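You operate a simulated robot arm through the tools that you are given. There is no shell and no other tool. Be economical: measure what you need, move in short steps, check, and stop when the job is done.

The job below is to be done with a simulated robot arm. You get a single attempt, and the scene is never put back.

JOB
Box the red ball, shut the flaps, slide it onto the red square.
Fine: the small box; all four flaps, short ones first; don't lift it.

Only the result counts: the job must be done as asked and must still hold three seconds after the hand-in. Knocking over, shifting, dropping, spilling or breaking anything else fails it.

ROBOT AND FRAMES
A 6-joint arm with a two-finger parallel gripper, fixed in place. Base frame: the origin is at the foot of the arm, x ahead of it, y to its left, z up; the work surface is at about z = 740. Units: mm, rad, N and s.
With the tool pointing down near the work surface it reaches from about 200 to 840 mm from the base axis. Its first joint turns from -2.897 to 2.897 rad. Payload 3.91 kg.
Tool frame: the origin (TCP) lies between the finger pads and is the grasp point; the fingertips stand 30 mm ahead of it; z points along the fingers, y is the line along which they close. The gripper opens to 110 mm. The fingers are 20 mm wide and 10 mm thick; the gripper's body (48 by 112 mm) begins 55 mm behind the TCP.
Orientation is told as [roll, pitch, yaw] about the base's x, y, z axes, in that order, counted from this pose: with the fingers straight down and closing along the base's y, the tool's x points along the base's -x, its y along +y and its z along -z.

CONTROLS
- The arm moves only by the tool jog_arm. Its argument "moves" is a list of rows, each an object of numbers (a shift or turn left out is 0, a gripper value left out holds the last): "rx", "ry", "rz": the turn, a rotation vector about the base's x, y, z in rad; "tx", "ty", "tz": the shift along the base's x, y, z in mm; "jaw": the finger opening in mm, from 0 to 110. In form: [{"rx": .., "ry": .., "rz": .., "tx": .., "ty": .., "tz": .., "jaw": ..}, ...]. A call has 1 to 20 rows; each row shifts and turns the commanded pose from where the row before left it. Rows are played at 5 a second. More than 50 mm and 0.15 rad between two rows, or a gripper value outside its range, and nothing of the call is played. Where a pose cannot be reached the arm comes as near as it can. A force on the tool above 90 N (or 10 N above the force at the start of the call, whichever is more), or a blocked arm, ends the call early, and 0.2 s more pass. Each finger travels about 108 mm/s and halts on what it meets, pressing with about 25 N; the grip force reading is that of the motor and also rises with nothing between the fingers. The clock runs only during rows and for 0.2 s after the last one: add rows that do not move to give the fingers time. It gives the time, the measured TCP pose, the force on the tool (base axes), the opening and the grip force at its end, in the units of the frame above (readings bear some noise), with the torque about the TCP (base axes, N m) and any sound that the robot's microphone picked up, and new pictures: "views" is both (left out), scene, wrist or none.
- Cameras (640 x 400 px; columns grow to the right, rows downward): "scene" is fixed at [50.6, -498.3, 1399.7]; the picture's right is [0.12, -0.99, 0.00], its down [-0.84, -0.10, -0.53] and it looks along [0.53, 0.06, -0.85] (base axes); focal length 214 px, centre (320, 200). "wrist" rides on the gripper at [77, 7, -114] in the tool frame; the picture's right is [-0.09, 1.00, 0.00], its down [-0.80, -0.07, -0.59] and it looks along [-0.59, -0.05, 0.80] (tool axes); focal length 270 px, centre (320, 200). There is no depth. A picture from a camera that has moved, and an enlarged one, comes with that camera's place and axes in the base frame and with its lens.
- raise_lower(by): slides the trunk up (or, below 0, down) by that many mm; the arm rides with it, the base frame stays. It gives what a move gives, with no picture.
- zoom(camera, box): a new picture of the part [left, top, right, bottom] of that camera's present view, enlarged. It takes no simulated time.
- sign_off(): hands the job in; it is judged then, once.

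Work in short steps. Places have to be worked out from the pictures, the camera data and where the tool is seen: move nearer, look again, correct. Check each grasp and each placing, and mend what went wrong. You have 120 turns and 200 pictures in all, those below and enlarged ones among them. Open the gripper and draw the arm clear of the work before you hand the job in, unless the task says otherwise; then end with one line.

The tools are called as a command line: name --argument value ..., lists and objects as JSON in quotes. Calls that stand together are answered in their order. jog_arm: Moves the arm, as the interface text tells. Its arguments: {"type":"object","properties":{"moves":{"type":"array"},"views":{"type":"string","enum":["both","scene","wrist","none"]}},"required":["moves"]} The other tools are called the same way: raise_lower (by) slides the trunk up or down; zoom (camera, box) takes an enlarged picture of a part of a camera's view; sign_off () hands the job in.

At the start:

```text
time_s: 0.0
eef_pos: [403.8, -184.9, 1168.3]
ee_rot: [0.0, -0.001, 0.0]
wrist_force: [-0.3, -0.5, 0.7]
ft_torque: [-0.01, 0.01, 0.02]
width: 110.1
gripper_force: 0.1
trunk travel left (down, up): [-450.0, 90.0]
```

scene: 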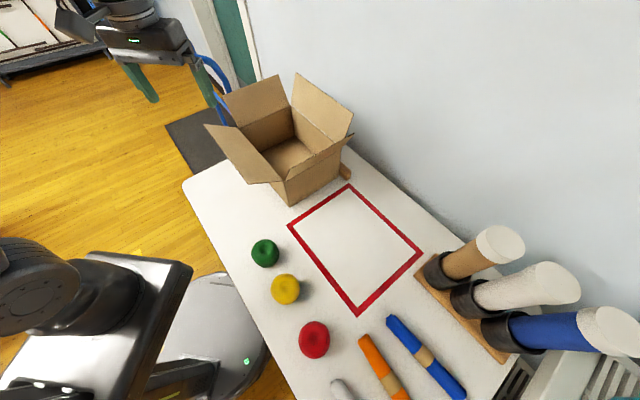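
wrist: 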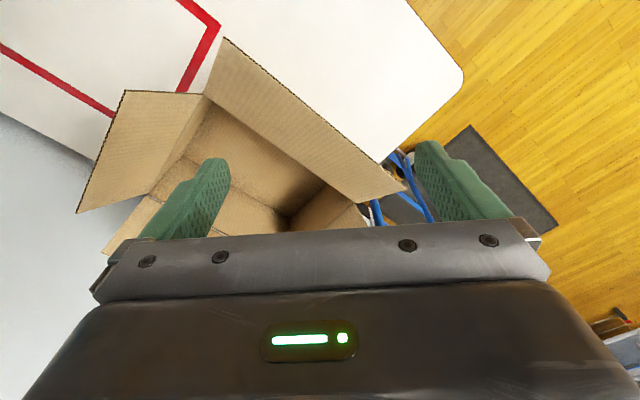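

I'll take a closer look at the box, the balls and the square before moving anything.

zoom --camera "scene" --box '[180, 60, 380, 220]'

zoom --camera "scene" --box '[230, 210, 430, 400]'

```text
2.50 times, centred on (280, 140) of scene
camera zoom: at [50.6, -498.3, 1399.7], right [0.12, -0.99, 0.0], down [-0.84, -0.1, -0.53], along [0.53, 0.06, -0.85], focal length 536 px, centre (420, 350)
```

zoom: 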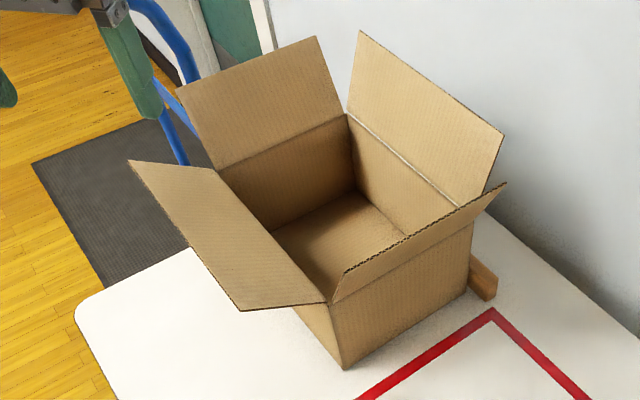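

```text
2.11 times, centred on (330, 305) of scene
camera zoom: at [50.6, -498.3, 1399.7], right [0.12, -0.99, 0.0], down [-0.84, -0.1, -0.53], along [0.53, 0.06, -0.85], focal length 452 px, centre (299, -21)
```

zoom: 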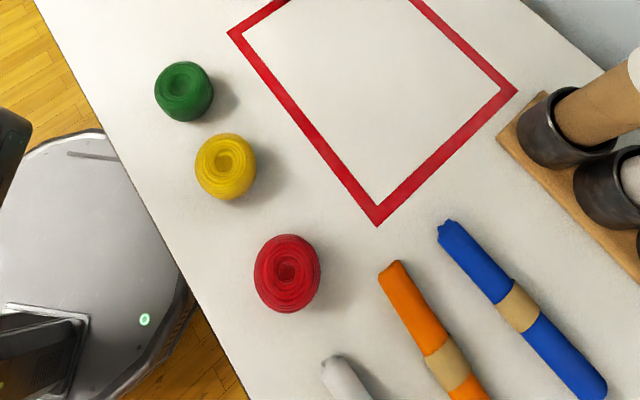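

The box measures about 220 x 290 x 157 mm. Its centre is near (596,-327) and its long axis runs along (0.7,0.7). The red frame's centre is near (328,-574), and the red yarn ball is near (40,-488). I'll swing to above the ball at a safe height and look again.

jog_arm --moves '[{"rz": -0.131, "tx": -30.3, "ty": -25.3, "tz": -10}, {"rz": -0.131, "tx": -30.3, "ty": -25.3, "tz": -10}, {"rz": -0.131, "tx": -30.3, "ty": -25.3, "tz": -10}, {"rz": -0.131, "tx": -30.3, "ty": -25.3, "tz": -10}, {"rz": -0.131, "tx": -30.3, "ty": -25.3, "tz": -10}, {"rz": -0.131, "tx": -30.3, "ty": -25.3, "tz": -10}, {"rz": -0.131, "tx": -30.3, "ty": -25.3, "tz": -10}, {"rz": -0.131, "tx": -30.3, "ty": -25.3, "tz": -10}, {"rz": -0.131, "tx": -30.3, "ty": -25.3, "tz": -10}, {"rz": -0.131, "tx": -30.3, "ty": -25.3, "tz": -10}, {"rz": -0.131, "tx": -30.3, "ty": -25.3, "tz": -10}, {"rz": -0.13, "tx": -30.3, "ty": -25.3, "tz": -10}, {}]'

```text
time_s: 2.8
eef_pos: [40.4, -488.4, 1048.7]
ee_rot: [0.001, 0.0, -1.572]
wrist_force: [-0.6, -0.2, -0.5]
ft_torque: [0.03, -0.01, -0.03]
width: 109.8
gripper_force: 0.0
trunk travel left (down, up): [-450.0, 90.0]
camera wrist: at [46.2, -411.8, 1162.5], right [1.0, -0.09, 0.0], down [-0.07, -0.8, 0.59], along [-0.05, -0.59, -0.8], focal length 270 px, centre (320, 200)
```

scene: 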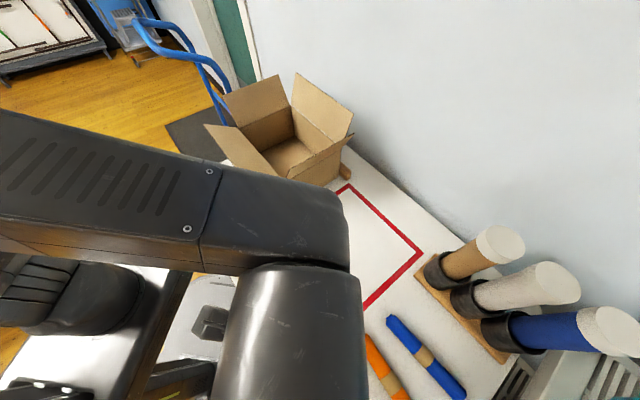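
wrist: 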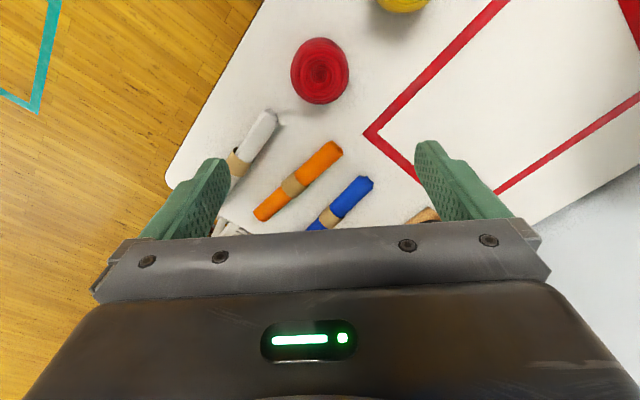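

The wrist view puts the ball at (40,-487), about 76 mm wide, with clear space for the fingers. I'll go straight down and grip it.

jog_arm --moves '[{"tz": -35, "ty": 1}, {"tz": -35}, {"tz": -35}, {"tz": -35}, {"tz": -35}, {"tz": -35}, {"tz": -30}, {"tz": -20}, {"tz": -10}, {}, {"jaw": 60}, {}, {}, {}]'

```text
time_s: 5.8
eef_pos: [40.4, -487.6, 777.7]
ee_rot: [0.0, 0.0, -1.571]
wrist_force: [0.5, -0.1, 0.9]
ft_torque: [-0.05, 0.04, -0.01]
width: 74.7
gripper_force: 24.7
trunk travel left (down, up): [-450.0, 90.0]
camera wrist: at [47.1, -412.2, 892.2], right [1.0, -0.09, 0.0], down [-0.07, -0.8, 0.59], along [-0.05, -0.59, -0.8], focal length 270 px, centre (320, 200)
```

scene: 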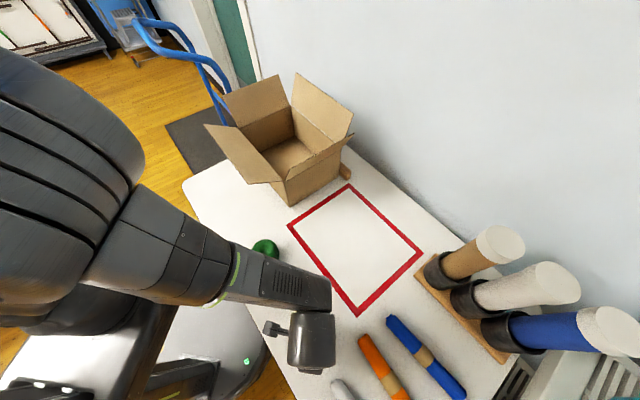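
wrist: 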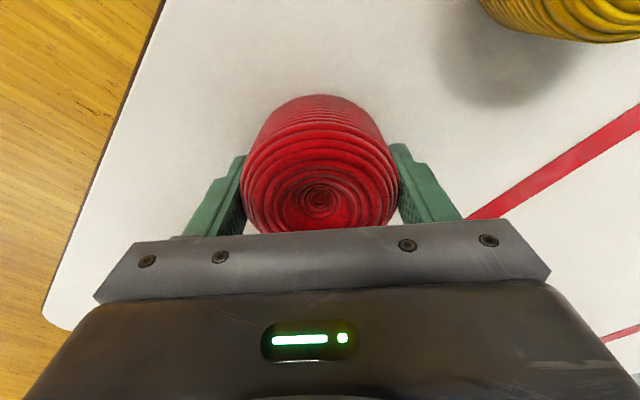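

The ball is held at a width of 74.7 mm. I'll lift it straight up clear of everything.

jog_arm --moves '[{"tz": 15}, {"tz": 35}, {"tz": 35}, {"tz": 35}, {"tz": 35}, {"tz": 35}, {"tz": 35}, {"tz": 35}, {"tz": 35}, {"tz": 35}, {"tz": 20}, {}]' --views "wrist"

jog_arm --moves '[{"tx": 35, "ty": 10.1, "rz": 0.049}, {"tx": 35, "ty": 10.1, "rz": 0.049}, {"tx": 35, "ty": 10.1, "rz": 0.049}, {"tx": 35, "ty": 10.1, "rz": 0.049}, {"tx": 35, "ty": 10.1, "rz": 0.049}, {"tx": 35, "ty": 10.1, "rz": 0.049}, {"tx": 35, "ty": 10.1, "rz": 0.049}, {"tx": 35, "ty": 10.1, "rz": 0.049}, {"tx": 35, "ty": 10.1, "rz": 0.049}, {"tx": 35, "ty": 10.1, "rz": 0.049}, {"tx": 35, "ty": 10.1, "rz": 0.049}, {"tx": 35, "ty": 10.1, "rz": 0.049}, {"tx": 35, "ty": 10.1, "rz": 0.049}, {"tx": 35, "ty": 10.1, "rz": 0.049}, {"tx": 35, "ty": 10.1, "rz": 0.049}, {"tx": 31, "ty": 9, "rz": 0.05}, {}, {}]'

```text
time_s: 8.4
eef_pos: [40.8, -487.7, 1126.8]
ee_rot: [0.001, 0.0, -1.571]
wrist_force: [0.4, -0.1, -0.4]
ft_torque: [-0.01, -0.01, 0.03]
width: 74.8
gripper_force: 25.1
trunk travel left (down, up): [-450.0, 90.0]
camera wrist: at [46.1, -412.1, 1240.3], right [1.0, -0.09, 0.0], down [-0.07, -0.8, 0.59], along [-0.05, -0.59, -0.8], focal length 270 px, centre (320, 200)
```

wrist: 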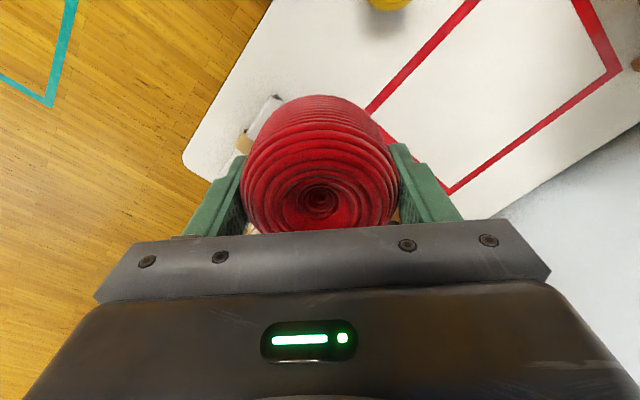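

```text
time_s: 12.2
eef_pos: [596.6, -327.4, 1126.5]
ee_rot: [-0.001, -0.001, -0.786]
wrist_force: [-0.6, 0.4, -1.0]
ft_torque: [-0.03, 0.01, 0.0]
width: 75.0
gripper_force: 25.1
trunk travel left (down, up): [-450.0, 90.0]
camera wrist: at [546.1, -268.0, 1239.8], right [0.77, 0.64, 0.0], down [0.52, -0.62, 0.59], along [0.38, -0.46, -0.8], focal length 270 px, centre (320, 200)
```

scene: 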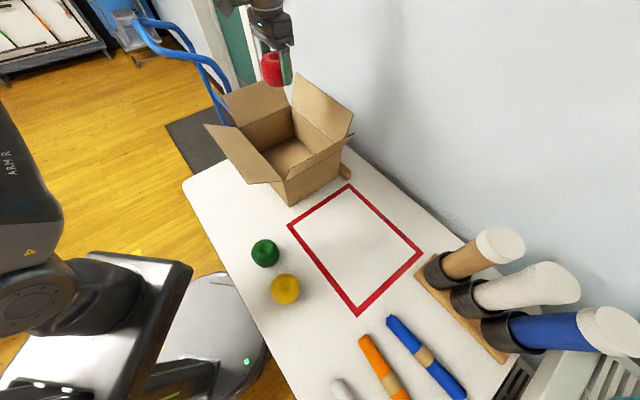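
wrist: 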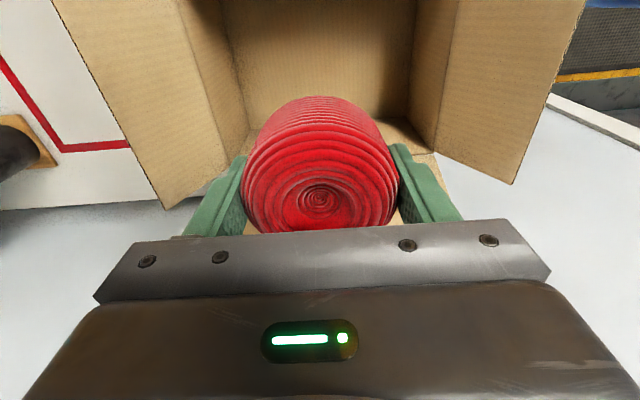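

The ball is centred over the opening. I'll shift a little toward the wall side so the camera clears the rim, then go down partway and check.

jog_arm --moves '[{"tx": 9, "ty": -9, "tz": -20}, {"tz": -35}, {"tz": -35}, {"tz": -35}, {"tz": -35}, {"tz": -35}, {"tz": -20}, {}]'

```text
time_s: 14.0
eef_pos: [608.1, -335.5, 911.4]
ee_rot: [0.001, 0.001, -0.784]
wrist_force: [0.3, 0.7, 0.2]
ft_torque: [0.0, 0.01, 0.01]
width: 74.7
gripper_force: 25.0
trunk travel left (down, up): [-450.0, 90.0]
camera wrist: at [557.0, -277.7, 1024.8], right [0.77, 0.64, 0.0], down [0.52, -0.62, 0.59], along [0.38, -0.46, -0.8], focal length 270 px, centre (320, 200)
```

scene: 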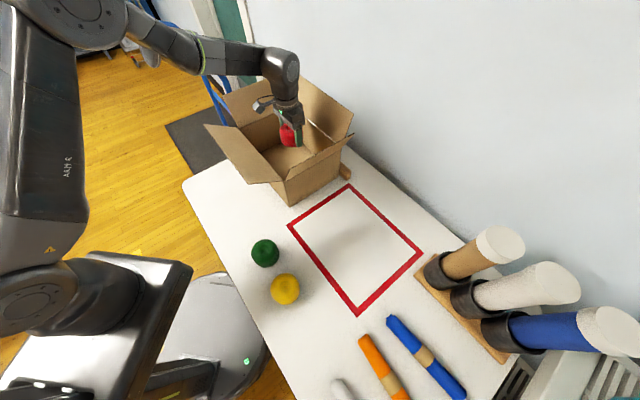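
wrist: 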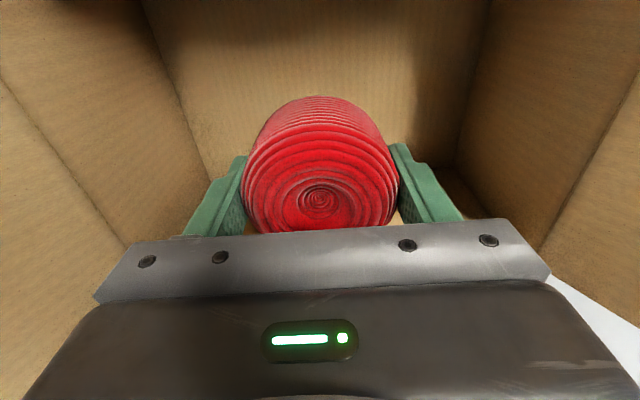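

The ball is inside the walls with clearance on all sides. I'll lower it nearly to the floor and release it.

jog_arm --moves '[{"tz": -30}, {"tz": -30}, {"tz": -25}, {"tz": -15}, {"tz": -10}, {"tz": -8}, {}]'

```text
time_s: 15.6
eef_pos: [606.6, -337.0, 794.4]
ee_rot: [0.0, 0.0, -0.785]
wrist_force: [0.3, 0.5, -1.3]
ft_torque: [0.01, 0.02, -0.02]
width: 74.9
gripper_force: 24.5
trunk travel left (down, up): [-450.0, 90.0]
camera wrist: at [555.9, -278.2, 907.4], right [0.77, 0.64, 0.0], down [0.52, -0.62, 0.59], along [0.38, -0.46, -0.8], focal length 270 px, centre (320, 200)
```

scene: 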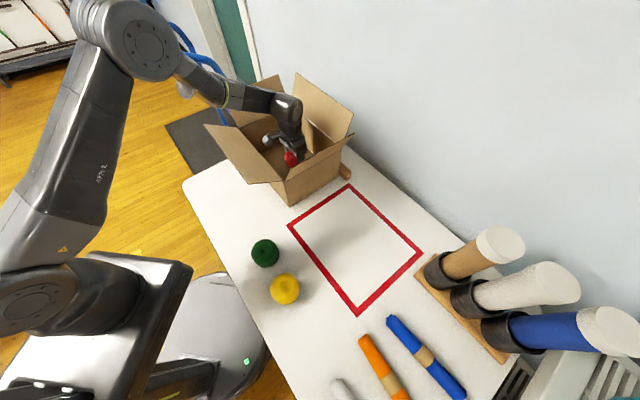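
wrist: 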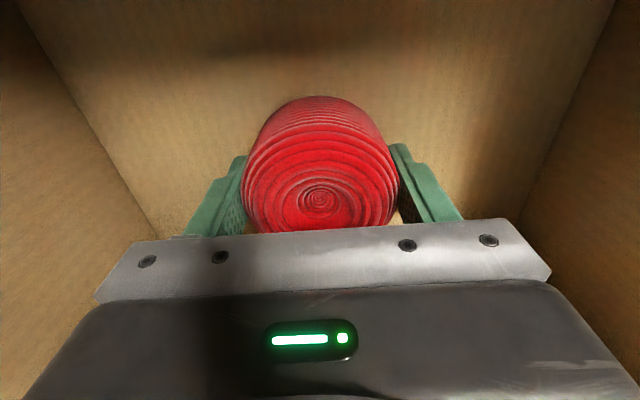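

No contact so far. I'll go down the last few millimetres, open, and back straight out.

jog_arm --moves '[{"tz": -6}, {"tz": -4}, {}, {"jaw": 105}, {}, {}, {"tz": 25}, {"tz": 35}, {"tz": 35}, {"tz": 40}, {"tz": 40}, {"tz": 40}, {"tz": 40}, {"tz": 40}, {"tz": 40}, {}]'

```text
time_s: 19.0
eef_pos: [607.0, -338.7, 1119.8]
ee_rot: [0.0, 0.001, -0.785]
wrist_force: [0.4, 0.5, -0.1]
ft_torque: [-0.01, 0.02, 0.0]
width: 105.0
gripper_force: 0.0
trunk travel left (down, up): [-450.0, 90.0]
camera wrist: at [557.1, -279.6, 1233.7], right [0.77, 0.64, 0.0], down [0.52, -0.62, 0.59], along [0.38, -0.46, -0.8], focal length 270 px, centre (320, 200)
```

scene: 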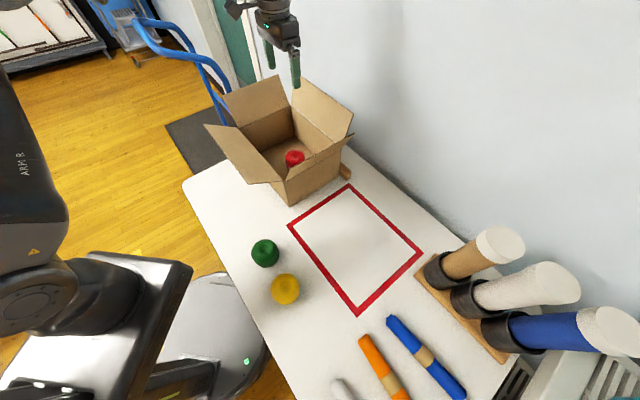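
wrist: 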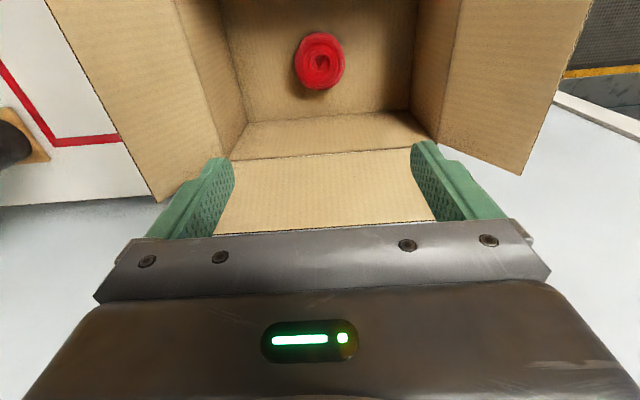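

The ball rests on the box floor. The flap hinge lines fit my estimate: near short hinge mid (494,-427), far short hinge mid (702,-223), rim z about 897. I'll close the fingers, move outside the near short flap and look before pushing it in.

jog_arm --moves '[{"jaw": 0, "tx": -29.5, "ty": -25.2}, {"tx": -29.5, "ty": -25.2}, {"tx": -29.5, "ty": -25.2}, {"tx": -29.5, "ty": -25.2}, {"tx": -29.5, "ty": -25.2}, {"tx": -29.5, "ty": -25.2}, {"tz": -40}, {"tz": -40}, {"tz": -38}, {}]'

```text
time_s: 21.2
eef_pos: [430.1, -487.8, 1000.6]
ee_rot: [0.0, -0.001, -0.785]
wrist_force: [-0.3, -0.6, -0.5]
ft_torque: [0.03, 0.03, 0.02]
width: 0.1
gripper_force: 24.8
trunk travel left (down, up): [-450.0, 90.0]
camera wrist: at [379.3, -430.0, 1114.9], right [0.77, 0.64, 0.0], down [0.52, -0.62, 0.59], along [0.38, -0.46, -0.8], focal length 270 px, centre (320, 200)
```

scene: 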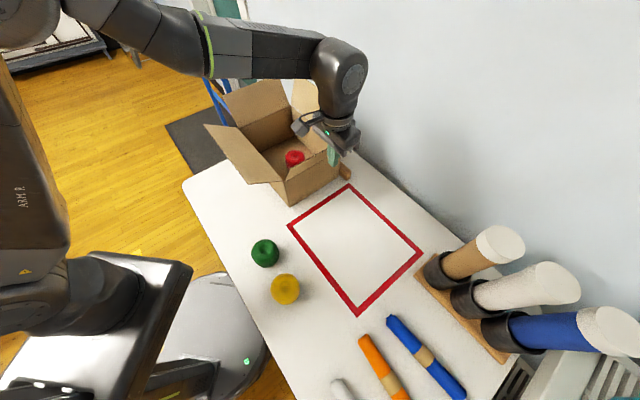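
wrist: 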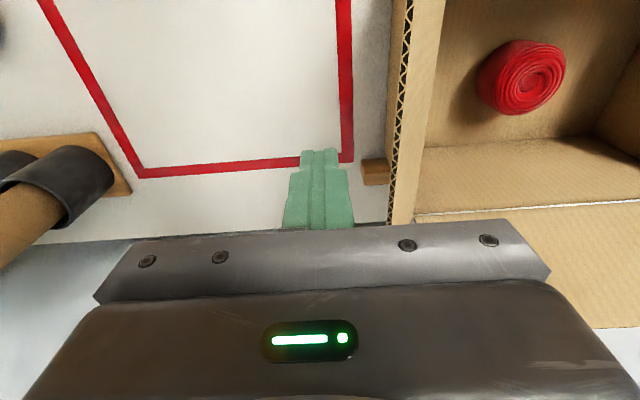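

There is about 40 mm between the fingers and the near short flap. I'll push it inward along an arc, easing down as it folds.

jog_arm --moves '[{"tx": 21.4, "ty": 21}, {"tx": 14.3, "ty": 14}, {"tx": 14.3, "ty": 14}, {"tx": 14.3, "ty": 14}, {"tx": 10.7, "ty": 10.5, "tz": -3}, {"tx": 10.7, "ty": 10.5, "tz": -7}, {"tx": 8.6, "ty": 8.4, "tz": -10}, {"tx": 7.1, "ty": 7, "tz": -10}, {"tx": 5.7, "ty": 5.6, "tz": -12}, {"tx": 3.6, "ty": 3.5, "tz": -13}, {}]'

```text
time_s: 23.6
eef_pos: [540.5, -379.4, 945.9]
ee_rot: [0.0, 0.0, -0.786]
wrist_force: [1.1, 0.0, -0.2]
ft_torque: [0.04, -0.03, -0.01]
width: 0.0
gripper_force: 25.3
trunk travel left (down, up): [-450.0, 90.0]
camera wrist: at [489.2, -321.8, 1059.1], right [0.77, 0.64, 0.0], down [0.52, -0.62, 0.59], along [0.38, -0.46, -0.8], focal length 270 px, centre (320, 200)
```

scene: 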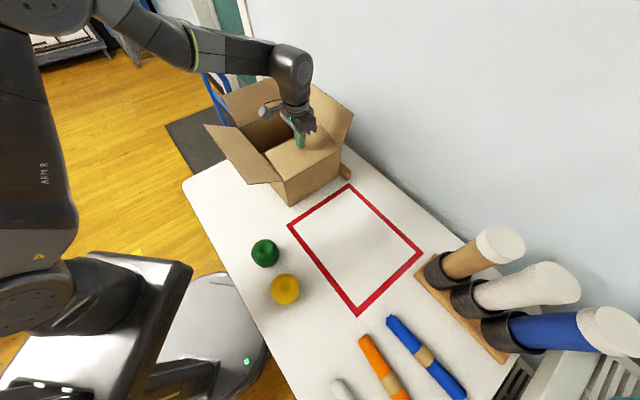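
wrist: 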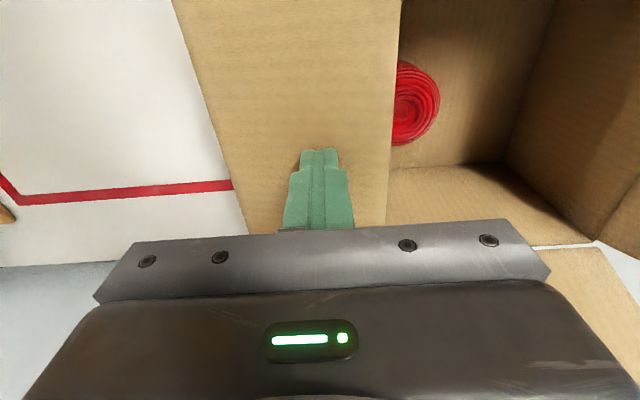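

The flap is nearly flat with very little force. I'll press it the rest of the way down, then lift off to see whether it stays.

jog_arm --moves '[{"tz": -6}, {"tz": -5}, {"tz": -4}, {"tz": -2}, {}]' --views "none"

jog_arm --moves '[{"tz": 20}, {"tz": 40}, {"tz": 40}, {"tz": 40}, {"tz": 35}, {}]'

```text
time_s: 24.8
eef_pos: [538.8, -380.4, 929.8]
ee_rot: [-0.001, -0.001, -0.785]
wrist_force: [0.2, 0.1, 0.7]
ft_torque: [-0.02, -0.03, 0.0]
width: 0.0
gripper_force: 24.8
trunk travel left (down, up): [-450.0, 90.0]
```

```text
time_s: 26.2
eef_pos: [540.3, -380.0, 1101.7]
ee_rot: [0.001, -0.001, -0.786]
wrist_force: [0.6, -0.1, 0.0]
ft_torque: [0.02, -0.03, 0.0]
width: 0.0
gripper_force: 25.0
trunk travel left (down, up): [-450.0, 90.0]
camera wrist: at [490.2, -321.2, 1214.7], right [0.77, 0.64, 0.0], down [0.52, -0.62, 0.59], along [0.38, -0.46, -0.8], focal length 270 px, centre (320, 200)
```

scene: 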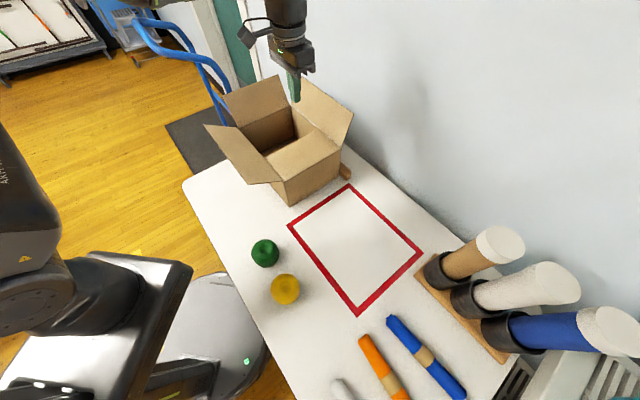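
wrist: 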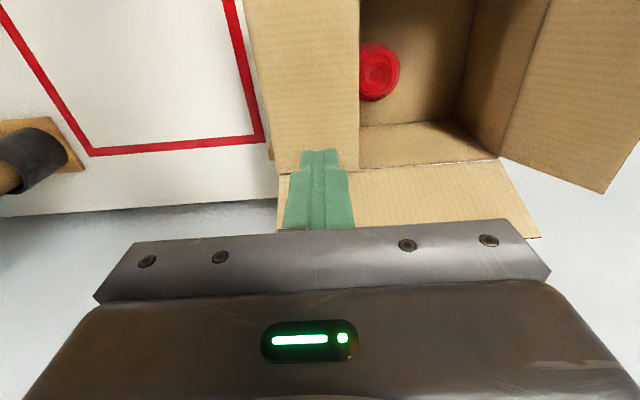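

The near short flap stays shut. Next I'll move outside the far short flap, to about (766,-160).

jog_arm --moves '[{"tx": 25.1, "ty": 24.4}, {"tx": 25.1, "ty": 24.4}, {"tx": 25.1, "ty": 24.4}, {"tx": 25.1, "ty": 24.4}, {"tx": 25.1, "ty": 24.4}, {"tx": 25.1, "ty": 24.4}, {"tx": 25.1, "ty": 24.4}, {"tx": 25.1, "ty": 24.4}, {"tx": 25.1, "ty": 24.4}, {"tz": -30}, {"tz": -35}, {"tz": -35}, {}]'

```text
time_s: 29.0
eef_pos: [765.6, -159.2, 1005.5]
ee_rot: [0.001, -0.001, -0.786]
wrist_force: [0.2, -0.6, 1.4]
ft_torque: [-0.01, -0.02, 0.02]
width: 0.0
gripper_force: 25.3
trunk travel left (down, up): [-450.0, 90.0]
camera wrist: at [714.7, -101.9, 1118.4], right [0.77, 0.64, 0.0], down [0.52, -0.62, 0.59], along [0.38, -0.46, -0.8], focal length 270 px, centre (320, 200)
```

scene: 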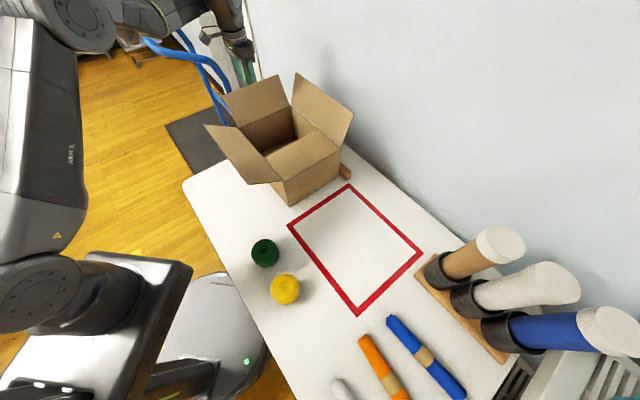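
wrist: 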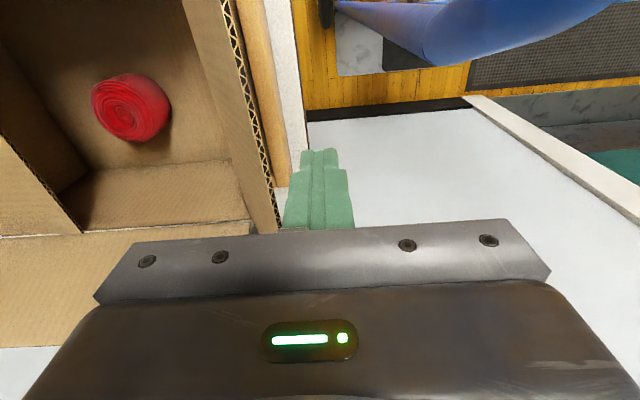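

The fingers are just outside the far flap with about 35 mm to spare. I'll repeat the mirrored arc and press it flat.

jog_arm --moves '[{"tx": -21.4, "ty": -21}, {"tx": -14.3, "ty": -14}, {"tx": -14.3, "ty": -14}, {"tx": -14.3, "ty": -14}, {"tx": -10.7, "ty": -10.5, "tz": -4}, {"tx": -10.7, "ty": -10.5, "tz": -7}, {"tx": -8.6, "ty": -8.4, "tz": -10}, {"tx": -7.1, "ty": -7, "tz": -10}, {"tx": -5.7, "ty": -5.6, "tz": -12}, {"tx": -3.6, "ty": -3.5, "tz": -13}, {"tz": -7}, {"tz": -6}, {"tz": -4}, {"tz": -2}, {}]' --views "wrist"

jog_arm --moves '[{"tz": 20}, {"tz": 40}, {"tz": 40}, {"tz": 40}, {"tz": 35}, {}]'

```text
time_s: 32.2
eef_pos: [656.1, -267.9, 927.7]
ee_rot: [-0.001, 0.0, -0.785]
wrist_force: [-0.3, 0.7, -0.3]
ft_torque: [0.01, 0.0, 0.01]
width: 0.0
gripper_force: 25.4
trunk travel left (down, up): [-450.0, 90.0]
camera wrist: at [604.9, -210.5, 1043.3], right [0.77, 0.64, 0.0], down [0.52, -0.62, 0.59], along [0.38, -0.46, -0.8], focal length 270 px, centre (320, 200)
```

wrist: 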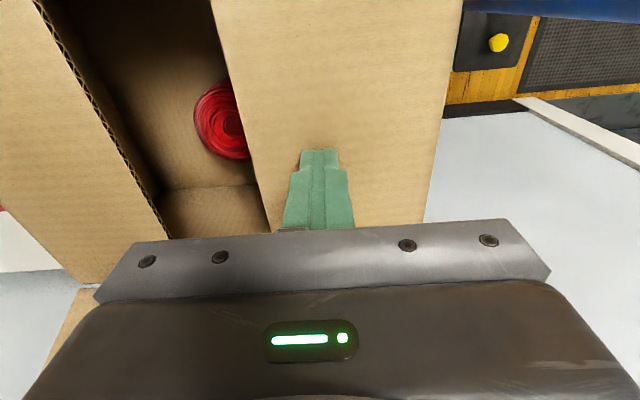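

```text
time_s: 33.6
eef_pos: [656.0, -267.9, 1104.0]
ee_rot: [0.0, 0.0, -0.785]
wrist_force: [-0.2, 0.9, 0.0]
ft_torque: [-0.02, -0.02, 0.02]
width: 0.0
gripper_force: 24.5
trunk travel left (down, up): [-450.0, 90.0]
camera wrist: at [605.9, -210.0, 1218.0], right [0.77, 0.64, 0.0], down [0.52, -0.62, 0.59], along [0.38, -0.46, -0.8], focal length 270 px, centre (320, 200)
```

scene: 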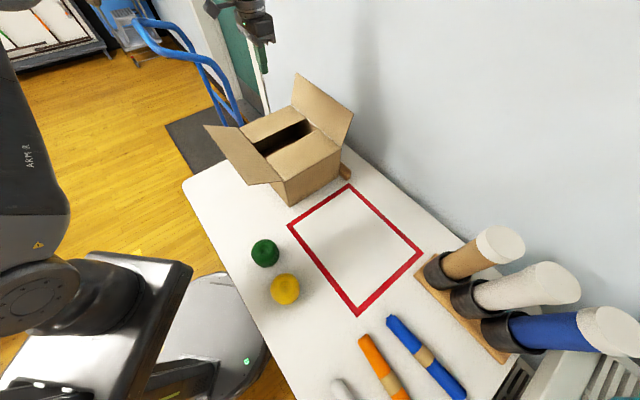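
wrist: 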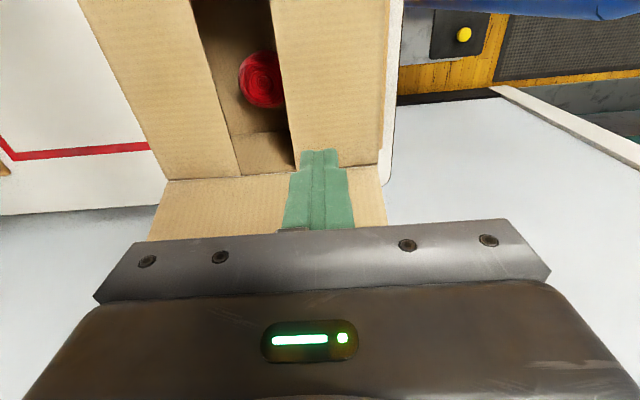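

Both short flaps are shut. Next is the wall-side long flap. Because of reach, I'll come down outside its nearer part, at about (640,-511).

jog_arm --moves '[{"tx": -2.2, "ty": -34.7}, {"tx": -2.2, "ty": -34.7}, {"tx": -2.2, "ty": -34.7}, {"tx": -2.2, "ty": -34.7}, {"tx": -2.2, "ty": -34.7}, {"tx": -2.2, "ty": -34.7}, {"tx": -2.2, "ty": -34.7}, {"tz": -20}, {}]'

```text
time_s: 35.6
eef_pos: [629.4, -479.5, 1078.3]
ee_rot: [-0.001, 0.001, -0.785]
wrist_force: [-0.1, 0.1, 0.4]
ft_torque: [0.01, -0.01, 0.0]
width: 0.0
gripper_force: 25.0
out of reach, approached as far as the arm can: row 6, 7
trunk travel left (down, up): [-450.0, 90.0]
camera wrist: at [579.2, -422.1, 1192.5], right [0.77, 0.64, 0.0], down [0.52, -0.62, 0.59], along [0.38, -0.46, -0.8], focal length 270 px, centre (320, 200)
```

scene: 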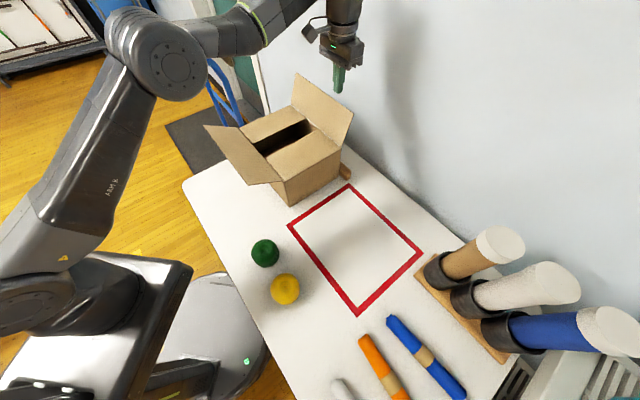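
wrist: 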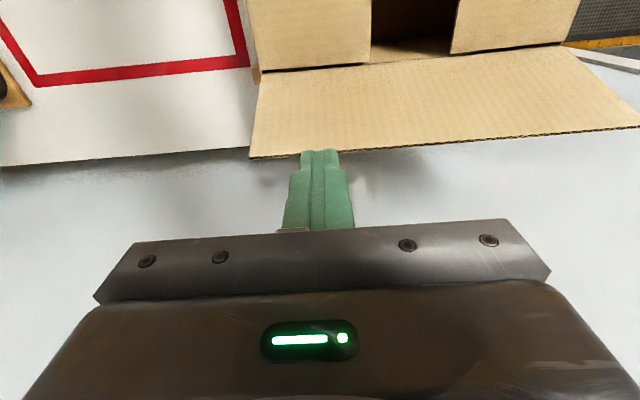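

My reach is cut off at about 791 mm at this height. Raising the trunk gives more reach at flap height, so I'll raise it by 90 mm.

raise_lower --by 90

jog_arm --moves '[{"tz": -40}, {"tz": -40}, {}]' --views "none"

```text
time_s: 36.9
eef_pos: [628.8, -480.2, 1168.1]
ee_rot: [0.002, 0.0, -0.787]
wrist_force: [-0.4, 0.0, -0.4]
ft_torque: [0.0, -0.01, 0.0]
width: 0.0
gripper_force: 25.1
trunk travel left (down, up): [-540.0, 0.0]
```

```text
time_s: 37.6
eef_pos: [630.6, -478.9, 1088.1]
ee_rot: [-0.001, 0.002, -0.785]
wrist_force: [0.0, -1.2, -0.3]
ft_torque: [-0.01, -0.01, -0.01]
width: 0.2
gripper_force: 24.9
trunk travel left (down, up): [-540.0, 0.0]
```

Now I'll move outward past the flap's edge while the tips are still above it.

jog_arm --moves '[{"tx": 3, "ty": -23}, {"tx": 3, "ty": -23}, {}]'

```text
time_s: 38.5
eef_pos: [632.3, -523.0, 1087.8]
ee_rot: [-0.001, -0.003, -0.784]
wrist_force: [0.6, -0.3, -0.2]
ft_torque: [-0.04, 0.0, -0.02]
width: 0.0
gripper_force: 24.5
out of reach, approached as far as the arm can: row 2
trunk travel left (down, up): [-540.0, 0.0]
camera wrist: at [580.4, -463.1, 1201.4], right [0.77, 0.64, 0.0], down [0.52, -0.62, 0.6], along [0.38, -0.46, -0.8], focal length 270 px, centre (320, 200)
```

scene: 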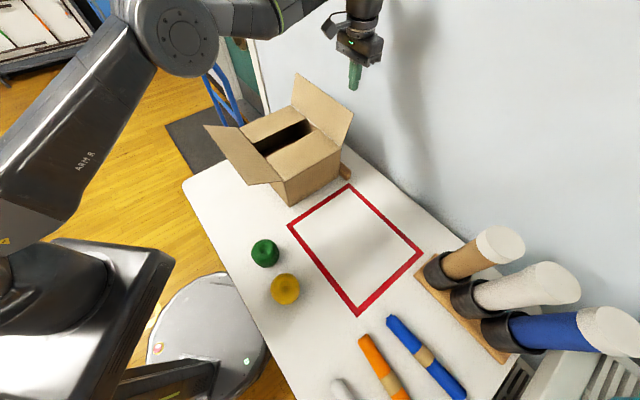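
wrist: 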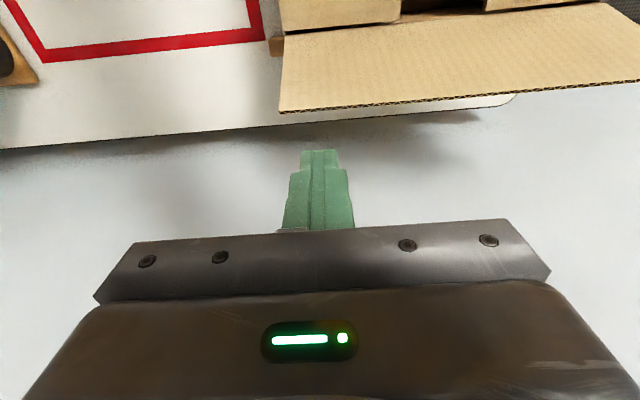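

The fingers clear the flap edge by about 9 mm. I'll come down beside it and fold it inward.

jog_arm --moves '[{"tz": -30}, {"tz": -30}, {"tz": -25}, {}]'

```text
time_s: 39.3
eef_pos: [639.1, -528.8, 1027.1]
ee_rot: [-0.001, -0.051, -0.786]
wrist_force: [9.9, -6.0, 18.9]
ft_torque: [-0.04, -0.1, -0.06]
width: 0.0
gripper_force: 25.3
trunk travel left (down, up): [-540.0, 0.0]
stopped in row 4: the force on the tool passed its limit at 93 N (the readings are from after the stop); the commanded pose is now the measured one
camera wrist: at [584.3, -466.6, 1136.2], right [0.77, 0.64, 0.01], down [0.49, -0.59, 0.63], along [0.41, -0.48, -0.77], focal length 270 px, centre (320, 200)
```

scene: 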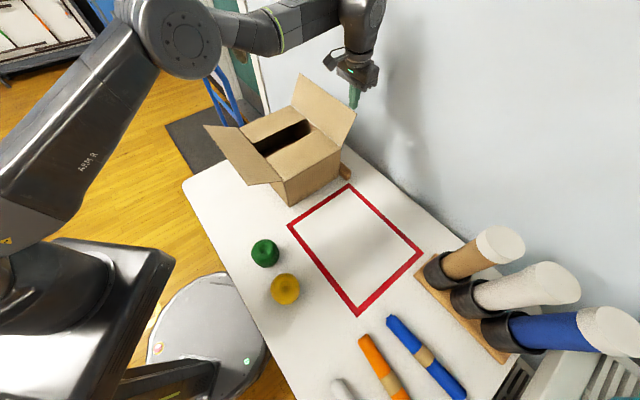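
wrist: 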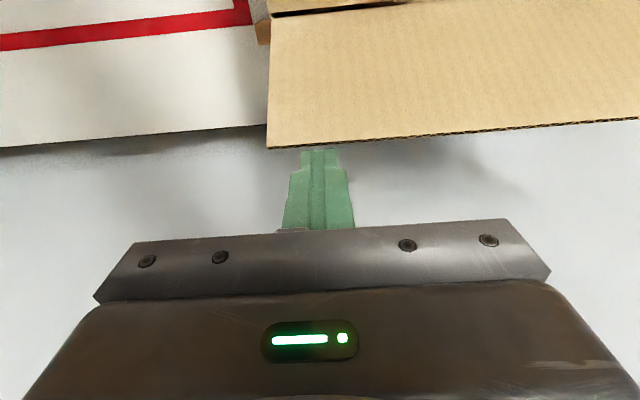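

The force limit tripped, so something is touching. I'll enlarge both views to find the contact.

zoom --camera "scene" --box '[270, 30, 400, 190]'

zoom --camera "wrist" --box '[220, 80, 420, 240]'

```text
2.50 times, centred on (335, 110) of scene
camera zoom: at [50.6, -498.3, 1399.7], right [0.12, -0.99, 0.0], down [-0.84, -0.1, -0.53], along [0.53, 0.06, -0.85], focal length 536 px, centre (282, 425)
```

zoom: 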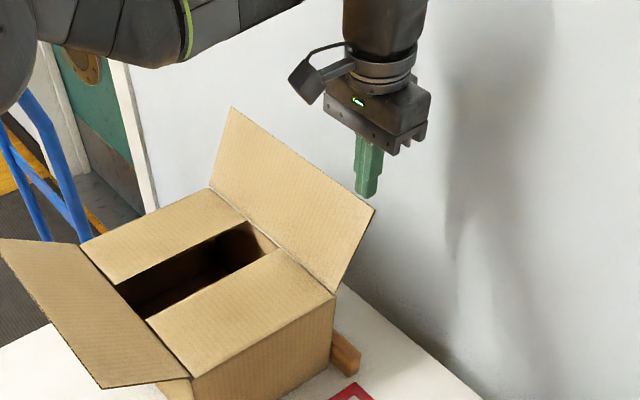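

```text
2.50 times, centred on (320, 160) of wrist
camera zoom: at [584.3, -466.6, 1136.2], right [0.77, 0.64, 0.01], down [0.49, -0.59, 0.63], along [0.41, -0.48, -0.77], focal length 676 px, centre (320, 300)
```

zoom: 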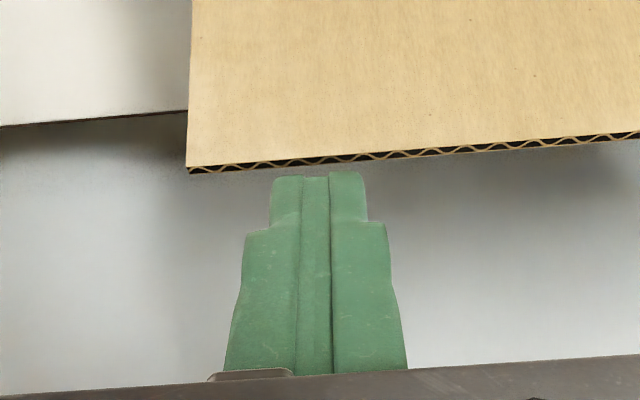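

The fingertips look to be just outside the flap edge and lightly touching it. The flap leaned out a little, and the box hasn't moved. I'll push gently inward from here and watch whether the flap follows.

jog_arm --moves '[{"tx": -5.6, "ty": 5.7}, {"tx": -5.6, "ty": 5.7}, {"tx": -7, "ty": 7.1}, {}]'

```text
time_s: 40.3
eef_pos: [619.0, -508.8, 1036.4]
ee_rot: [0.004, -0.064, -0.785]
wrist_force: [9.3, -9.5, 61.3]
ft_torque: [0.06, 0.02, -0.09]
width: 0.0
gripper_force: 25.2
trunk travel left (down, up): [-540.0, 0.0]
camera wrist: at [562.4, -445.3, 1145.4], right [0.77, 0.64, 0.01], down [0.49, -0.59, 0.64], along [0.42, -0.49, -0.77], focal length 270 px, centre (320, 200)
```

scene: 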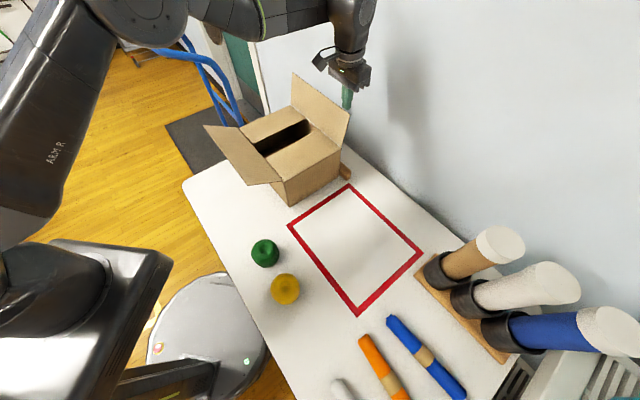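
wrist: 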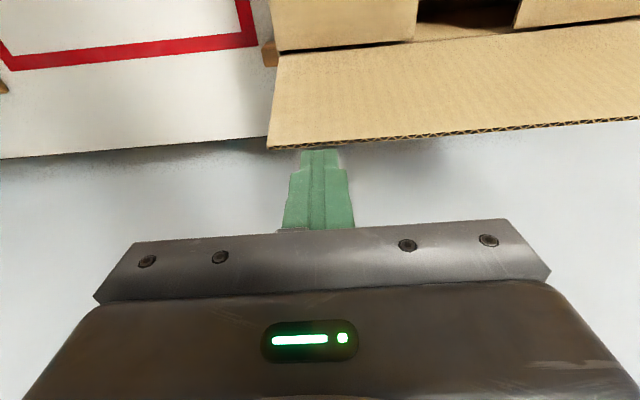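

The tips are riding on the flap's top edge, which shows as upward force. The flap now leans out only about 24 mm. I'll lift off, move out 22 mm, correct the tilt and come down outside it.

jog_arm --moves '[{"tz": 15}, {"tz": 15, "ry": 0.03}, {"tx": 7.7, "ty": -7.9, "ry": 0.03}, {"tx": 7.7, "ty": -7.9}, {}]'

```text
time_s: 41.5
eef_pos: [635.1, -524.4, 1054.2]
ee_rot: [-0.042, 0.001, -0.787]
wrist_force: [1.1, 1.2, -0.1]
ft_torque: [0.02, 0.0, -0.04]
width: 0.0
gripper_force: 25.6
trunk travel left (down, up): [-540.0, 0.0]
camera wrist: at [587.5, -461.8, 1167.0], right [0.77, 0.64, -0.04], down [0.54, -0.6, 0.6], along [0.36, -0.48, -0.8], focal length 270 px, centre (320, 200)
```

scene: 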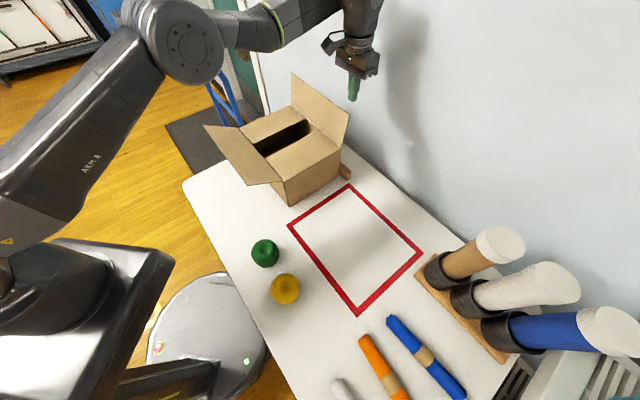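
wrist: 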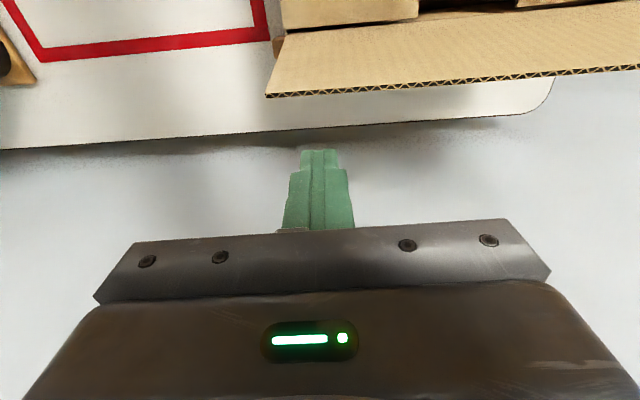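

The fingers are now well clear of the edge. I'll come down in small steps.

jog_arm --moves '[{"tz": -15}, {"tz": -15}, {"tz": -12}, {}]'

```text
time_s: 42.5
eef_pos: [634.3, -523.9, 1010.6]
ee_rot: [-0.042, 0.002, -0.786]
wrist_force: [-0.1, 0.0, 0.8]
ft_torque: [-0.01, 0.0, 0.01]
width: 0.0
gripper_force: 24.9
trunk travel left (down, up): [-540.0, 0.0]
camera wrist: at [587.0, -462.3, 1124.6], right [0.77, 0.64, -0.04], down [0.53, -0.6, 0.6], along [0.36, -0.48, -0.8], focal length 270 px, centre (320, 200)
```

scene: 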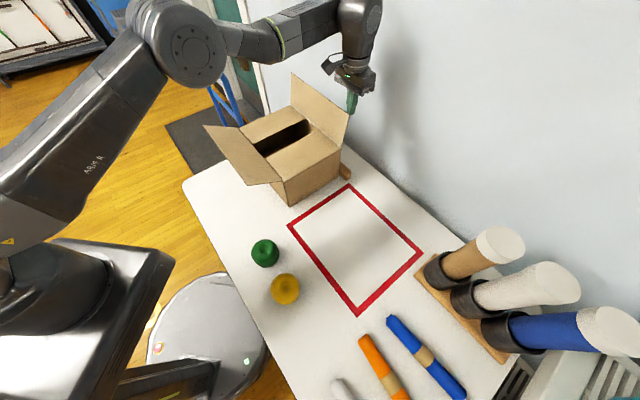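
wrist: 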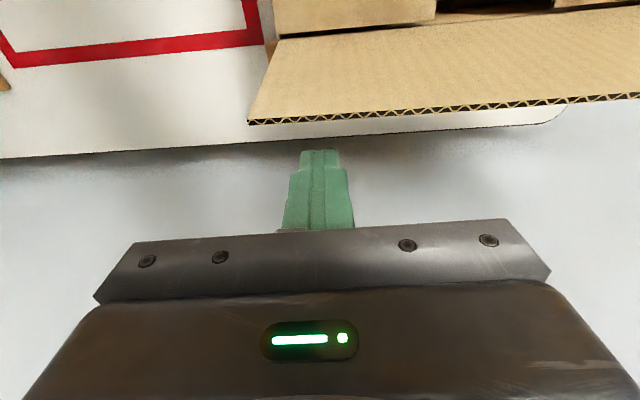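

No contact, and the tips are 30 mm below the flap edge on the outside. I'll fold the flap inward along the arc.

jog_arm --moves '[{"tx": -7, "ty": 7.1, "tz": -8}, {"tx": -12, "ty": 12.2}, {"tx": -12, "ty": 12.2}, {"tx": -10, "ty": 10.2}, {"tx": -10.5, "ty": 10.7, "tz": -3}, {"tx": -10.5, "ty": 10.7, "tz": -7}, {"tx": -8.4, "ty": 8.6, "tz": -10}, {"tx": -7, "ty": 7.1, "tz": -10}, {"tx": -5.6, "ty": 5.7, "tz": -12}, {"tx": -3.5, "ty": 3.6, "tz": -13}, {}]'

```text
time_s: 44.9
eef_pos: [547.3, -434.5, 949.0]
ee_rot: [-0.042, 0.001, -0.785]
wrist_force: [-0.4, 0.3, 0.1]
ft_torque: [0.0, 0.0, -0.02]
width: 0.0
gripper_force: 24.5
trunk travel left (down, up): [-540.0, 0.0]
camera wrist: at [500.5, -373.8, 1062.0], right [0.77, 0.64, -0.04], down [0.53, -0.6, 0.6], along [0.36, -0.48, -0.8], focal length 270 px, centre (320, 200)
```

scene: 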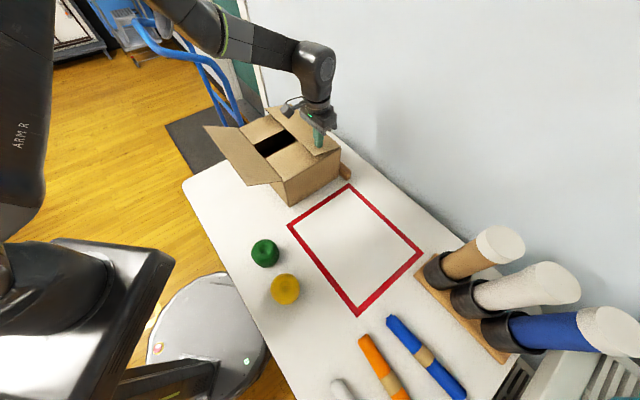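
wrist: 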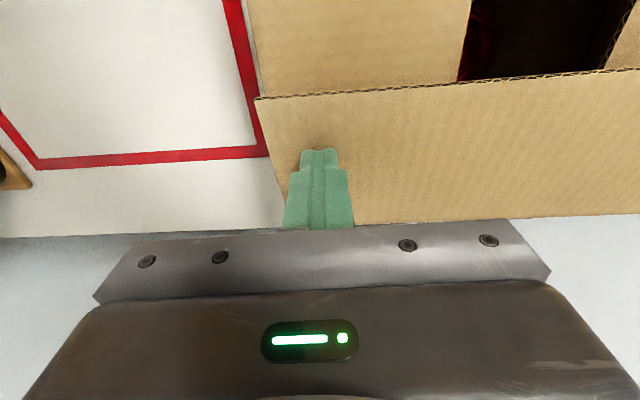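

The flap is folding well. I'll press it flat and lift off.

jog_arm --moves '[{"tz": -7}, {"tz": -5}, {"tz": -4}, {"tz": -2}, {}]' --views "none"

jog_arm --moves '[{"tz": 20}, {"tz": 40, "rx": 0.02}, {"tz": 40, "rx": 0.02}, {"tz": 40}, {"tz": 30}, {}]'

```text
time_s: 46.1
eef_pos: [546.7, -434.5, 930.4]
ee_rot: [-0.04, 0.001, -0.784]
wrist_force: [0.5, -0.1, -0.4]
ft_torque: [-0.01, -0.03, 0.04]
width: 0.0
gripper_force: 25.0
trunk travel left (down, up): [-540.0, 0.0]
```

```text
time_s: 47.5
eef_pos: [547.7, -435.9, 1098.8]
ee_rot: [-0.015, 0.031, -0.782]
wrist_force: [0.8, 0.2, -0.5]
ft_torque: [-0.01, -0.01, -0.02]
width: 0.0
gripper_force: 25.3
trunk travel left (down, up): [-540.0, 0.0]
camera wrist: at [500.6, -380.0, 1215.2], right [0.77, 0.64, -0.02], down [0.53, -0.62, 0.57], along [0.36, -0.45, -0.82], focal length 270 px, centre (320, 200)
```

scene: 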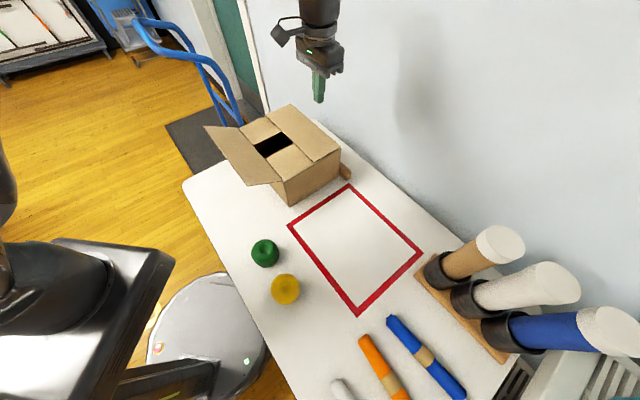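
wrist: 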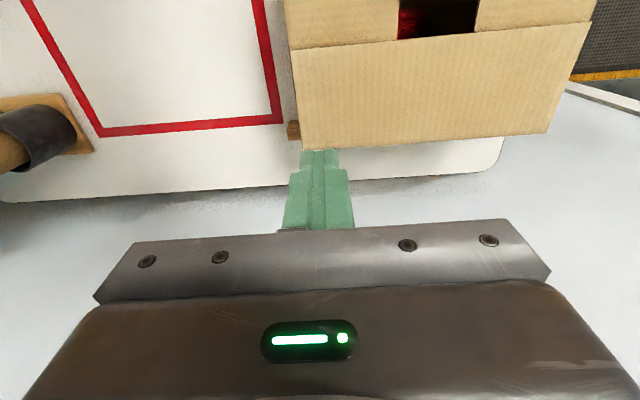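

The wall-side flap lies flat. Now I'll move to the outside of the last, robot-side long flap and drop below its outer edge level.

jog_arm --moves '[{"tx": -14.1, "ty": 34.6, "rx": 0.015, "ry": -0.03}, {"tx": -14.1, "ty": 34.6}, {"tx": -14.1, "ty": 34.6}, {"tx": -14.1, "ty": 34.6}, {"tx": -14.1, "ty": 34.6}, {"tx": -14.1, "ty": 34.6}, {"tx": -14.1, "ty": 34.6}, {"tx": -17, "ty": 37}, {"tz": -40}, {}]'

```text
time_s: 49.7
eef_pos: [432.1, -158.1, 1061.0]
ee_rot: [0.021, 0.018, -0.783]
wrist_force: [-0.5, 0.5, 0.9]
ft_torque: [-0.03, 0.01, -0.03]
width: 0.3
gripper_force: 24.5
trunk travel left (down, up): [-540.0, 0.0]
camera wrist: at [381.6, -102.2, 1176.0], right [0.77, 0.64, 0.02], down [0.52, -0.63, 0.58], along [0.38, -0.43, -0.82], focal length 270 px, centre (320, 200)
```

scene: 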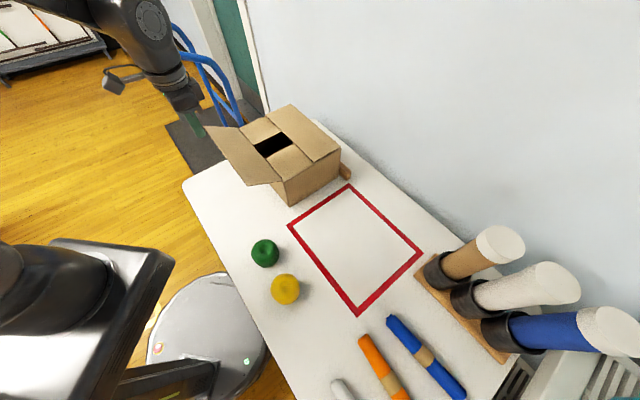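
wrist: 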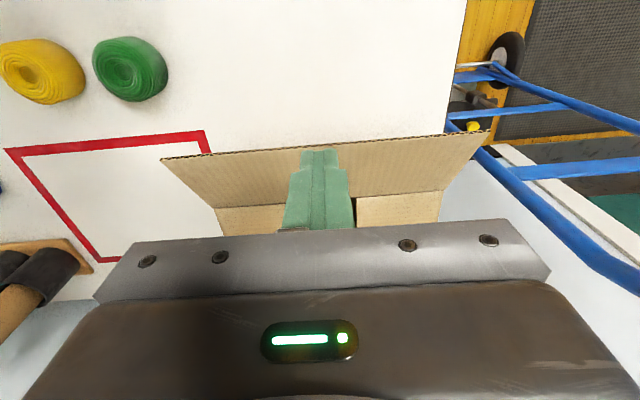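

The flap's outer edge is only about 11 mm inside the fingers. I'll move 15 mm further out and then down.

jog_arm --moves '[{"tx": -10.5, "ty": 10.7}, {"tz": -35}, {"tz": -35}, {"tz": -30}, {}]'

```text
time_s: 50.9
eef_pos: [420.3, -144.9, 960.5]
ee_rot: [0.019, 0.019, -0.783]
wrist_force: [-0.2, 0.0, 1.2]
ft_torque: [0.02, -0.03, -0.02]
width: 0.1
gripper_force: 25.0
trunk travel left (down, up): [-540.0, 0.0]
camera wrist: at [369.8, -90.2, 1075.4], right [0.77, 0.64, 0.02], down [0.52, -0.63, 0.58], along [0.38, -0.43, -0.82], focal length 270 px, centre (320, 200)
```

scene: 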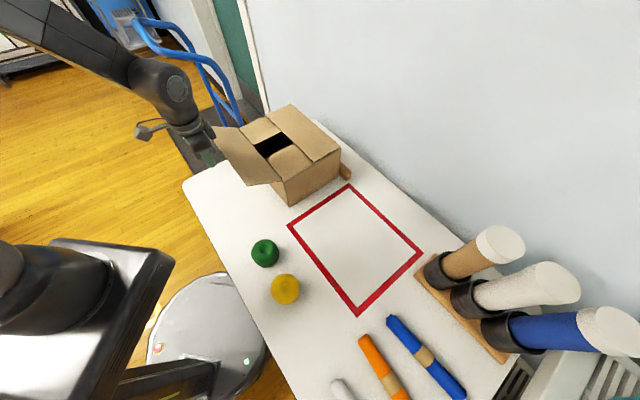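
wrist: 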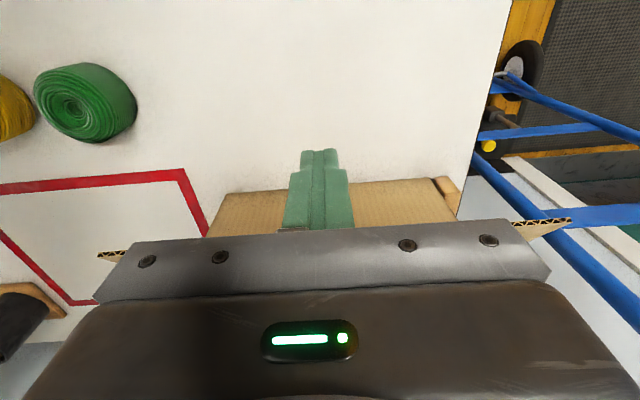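

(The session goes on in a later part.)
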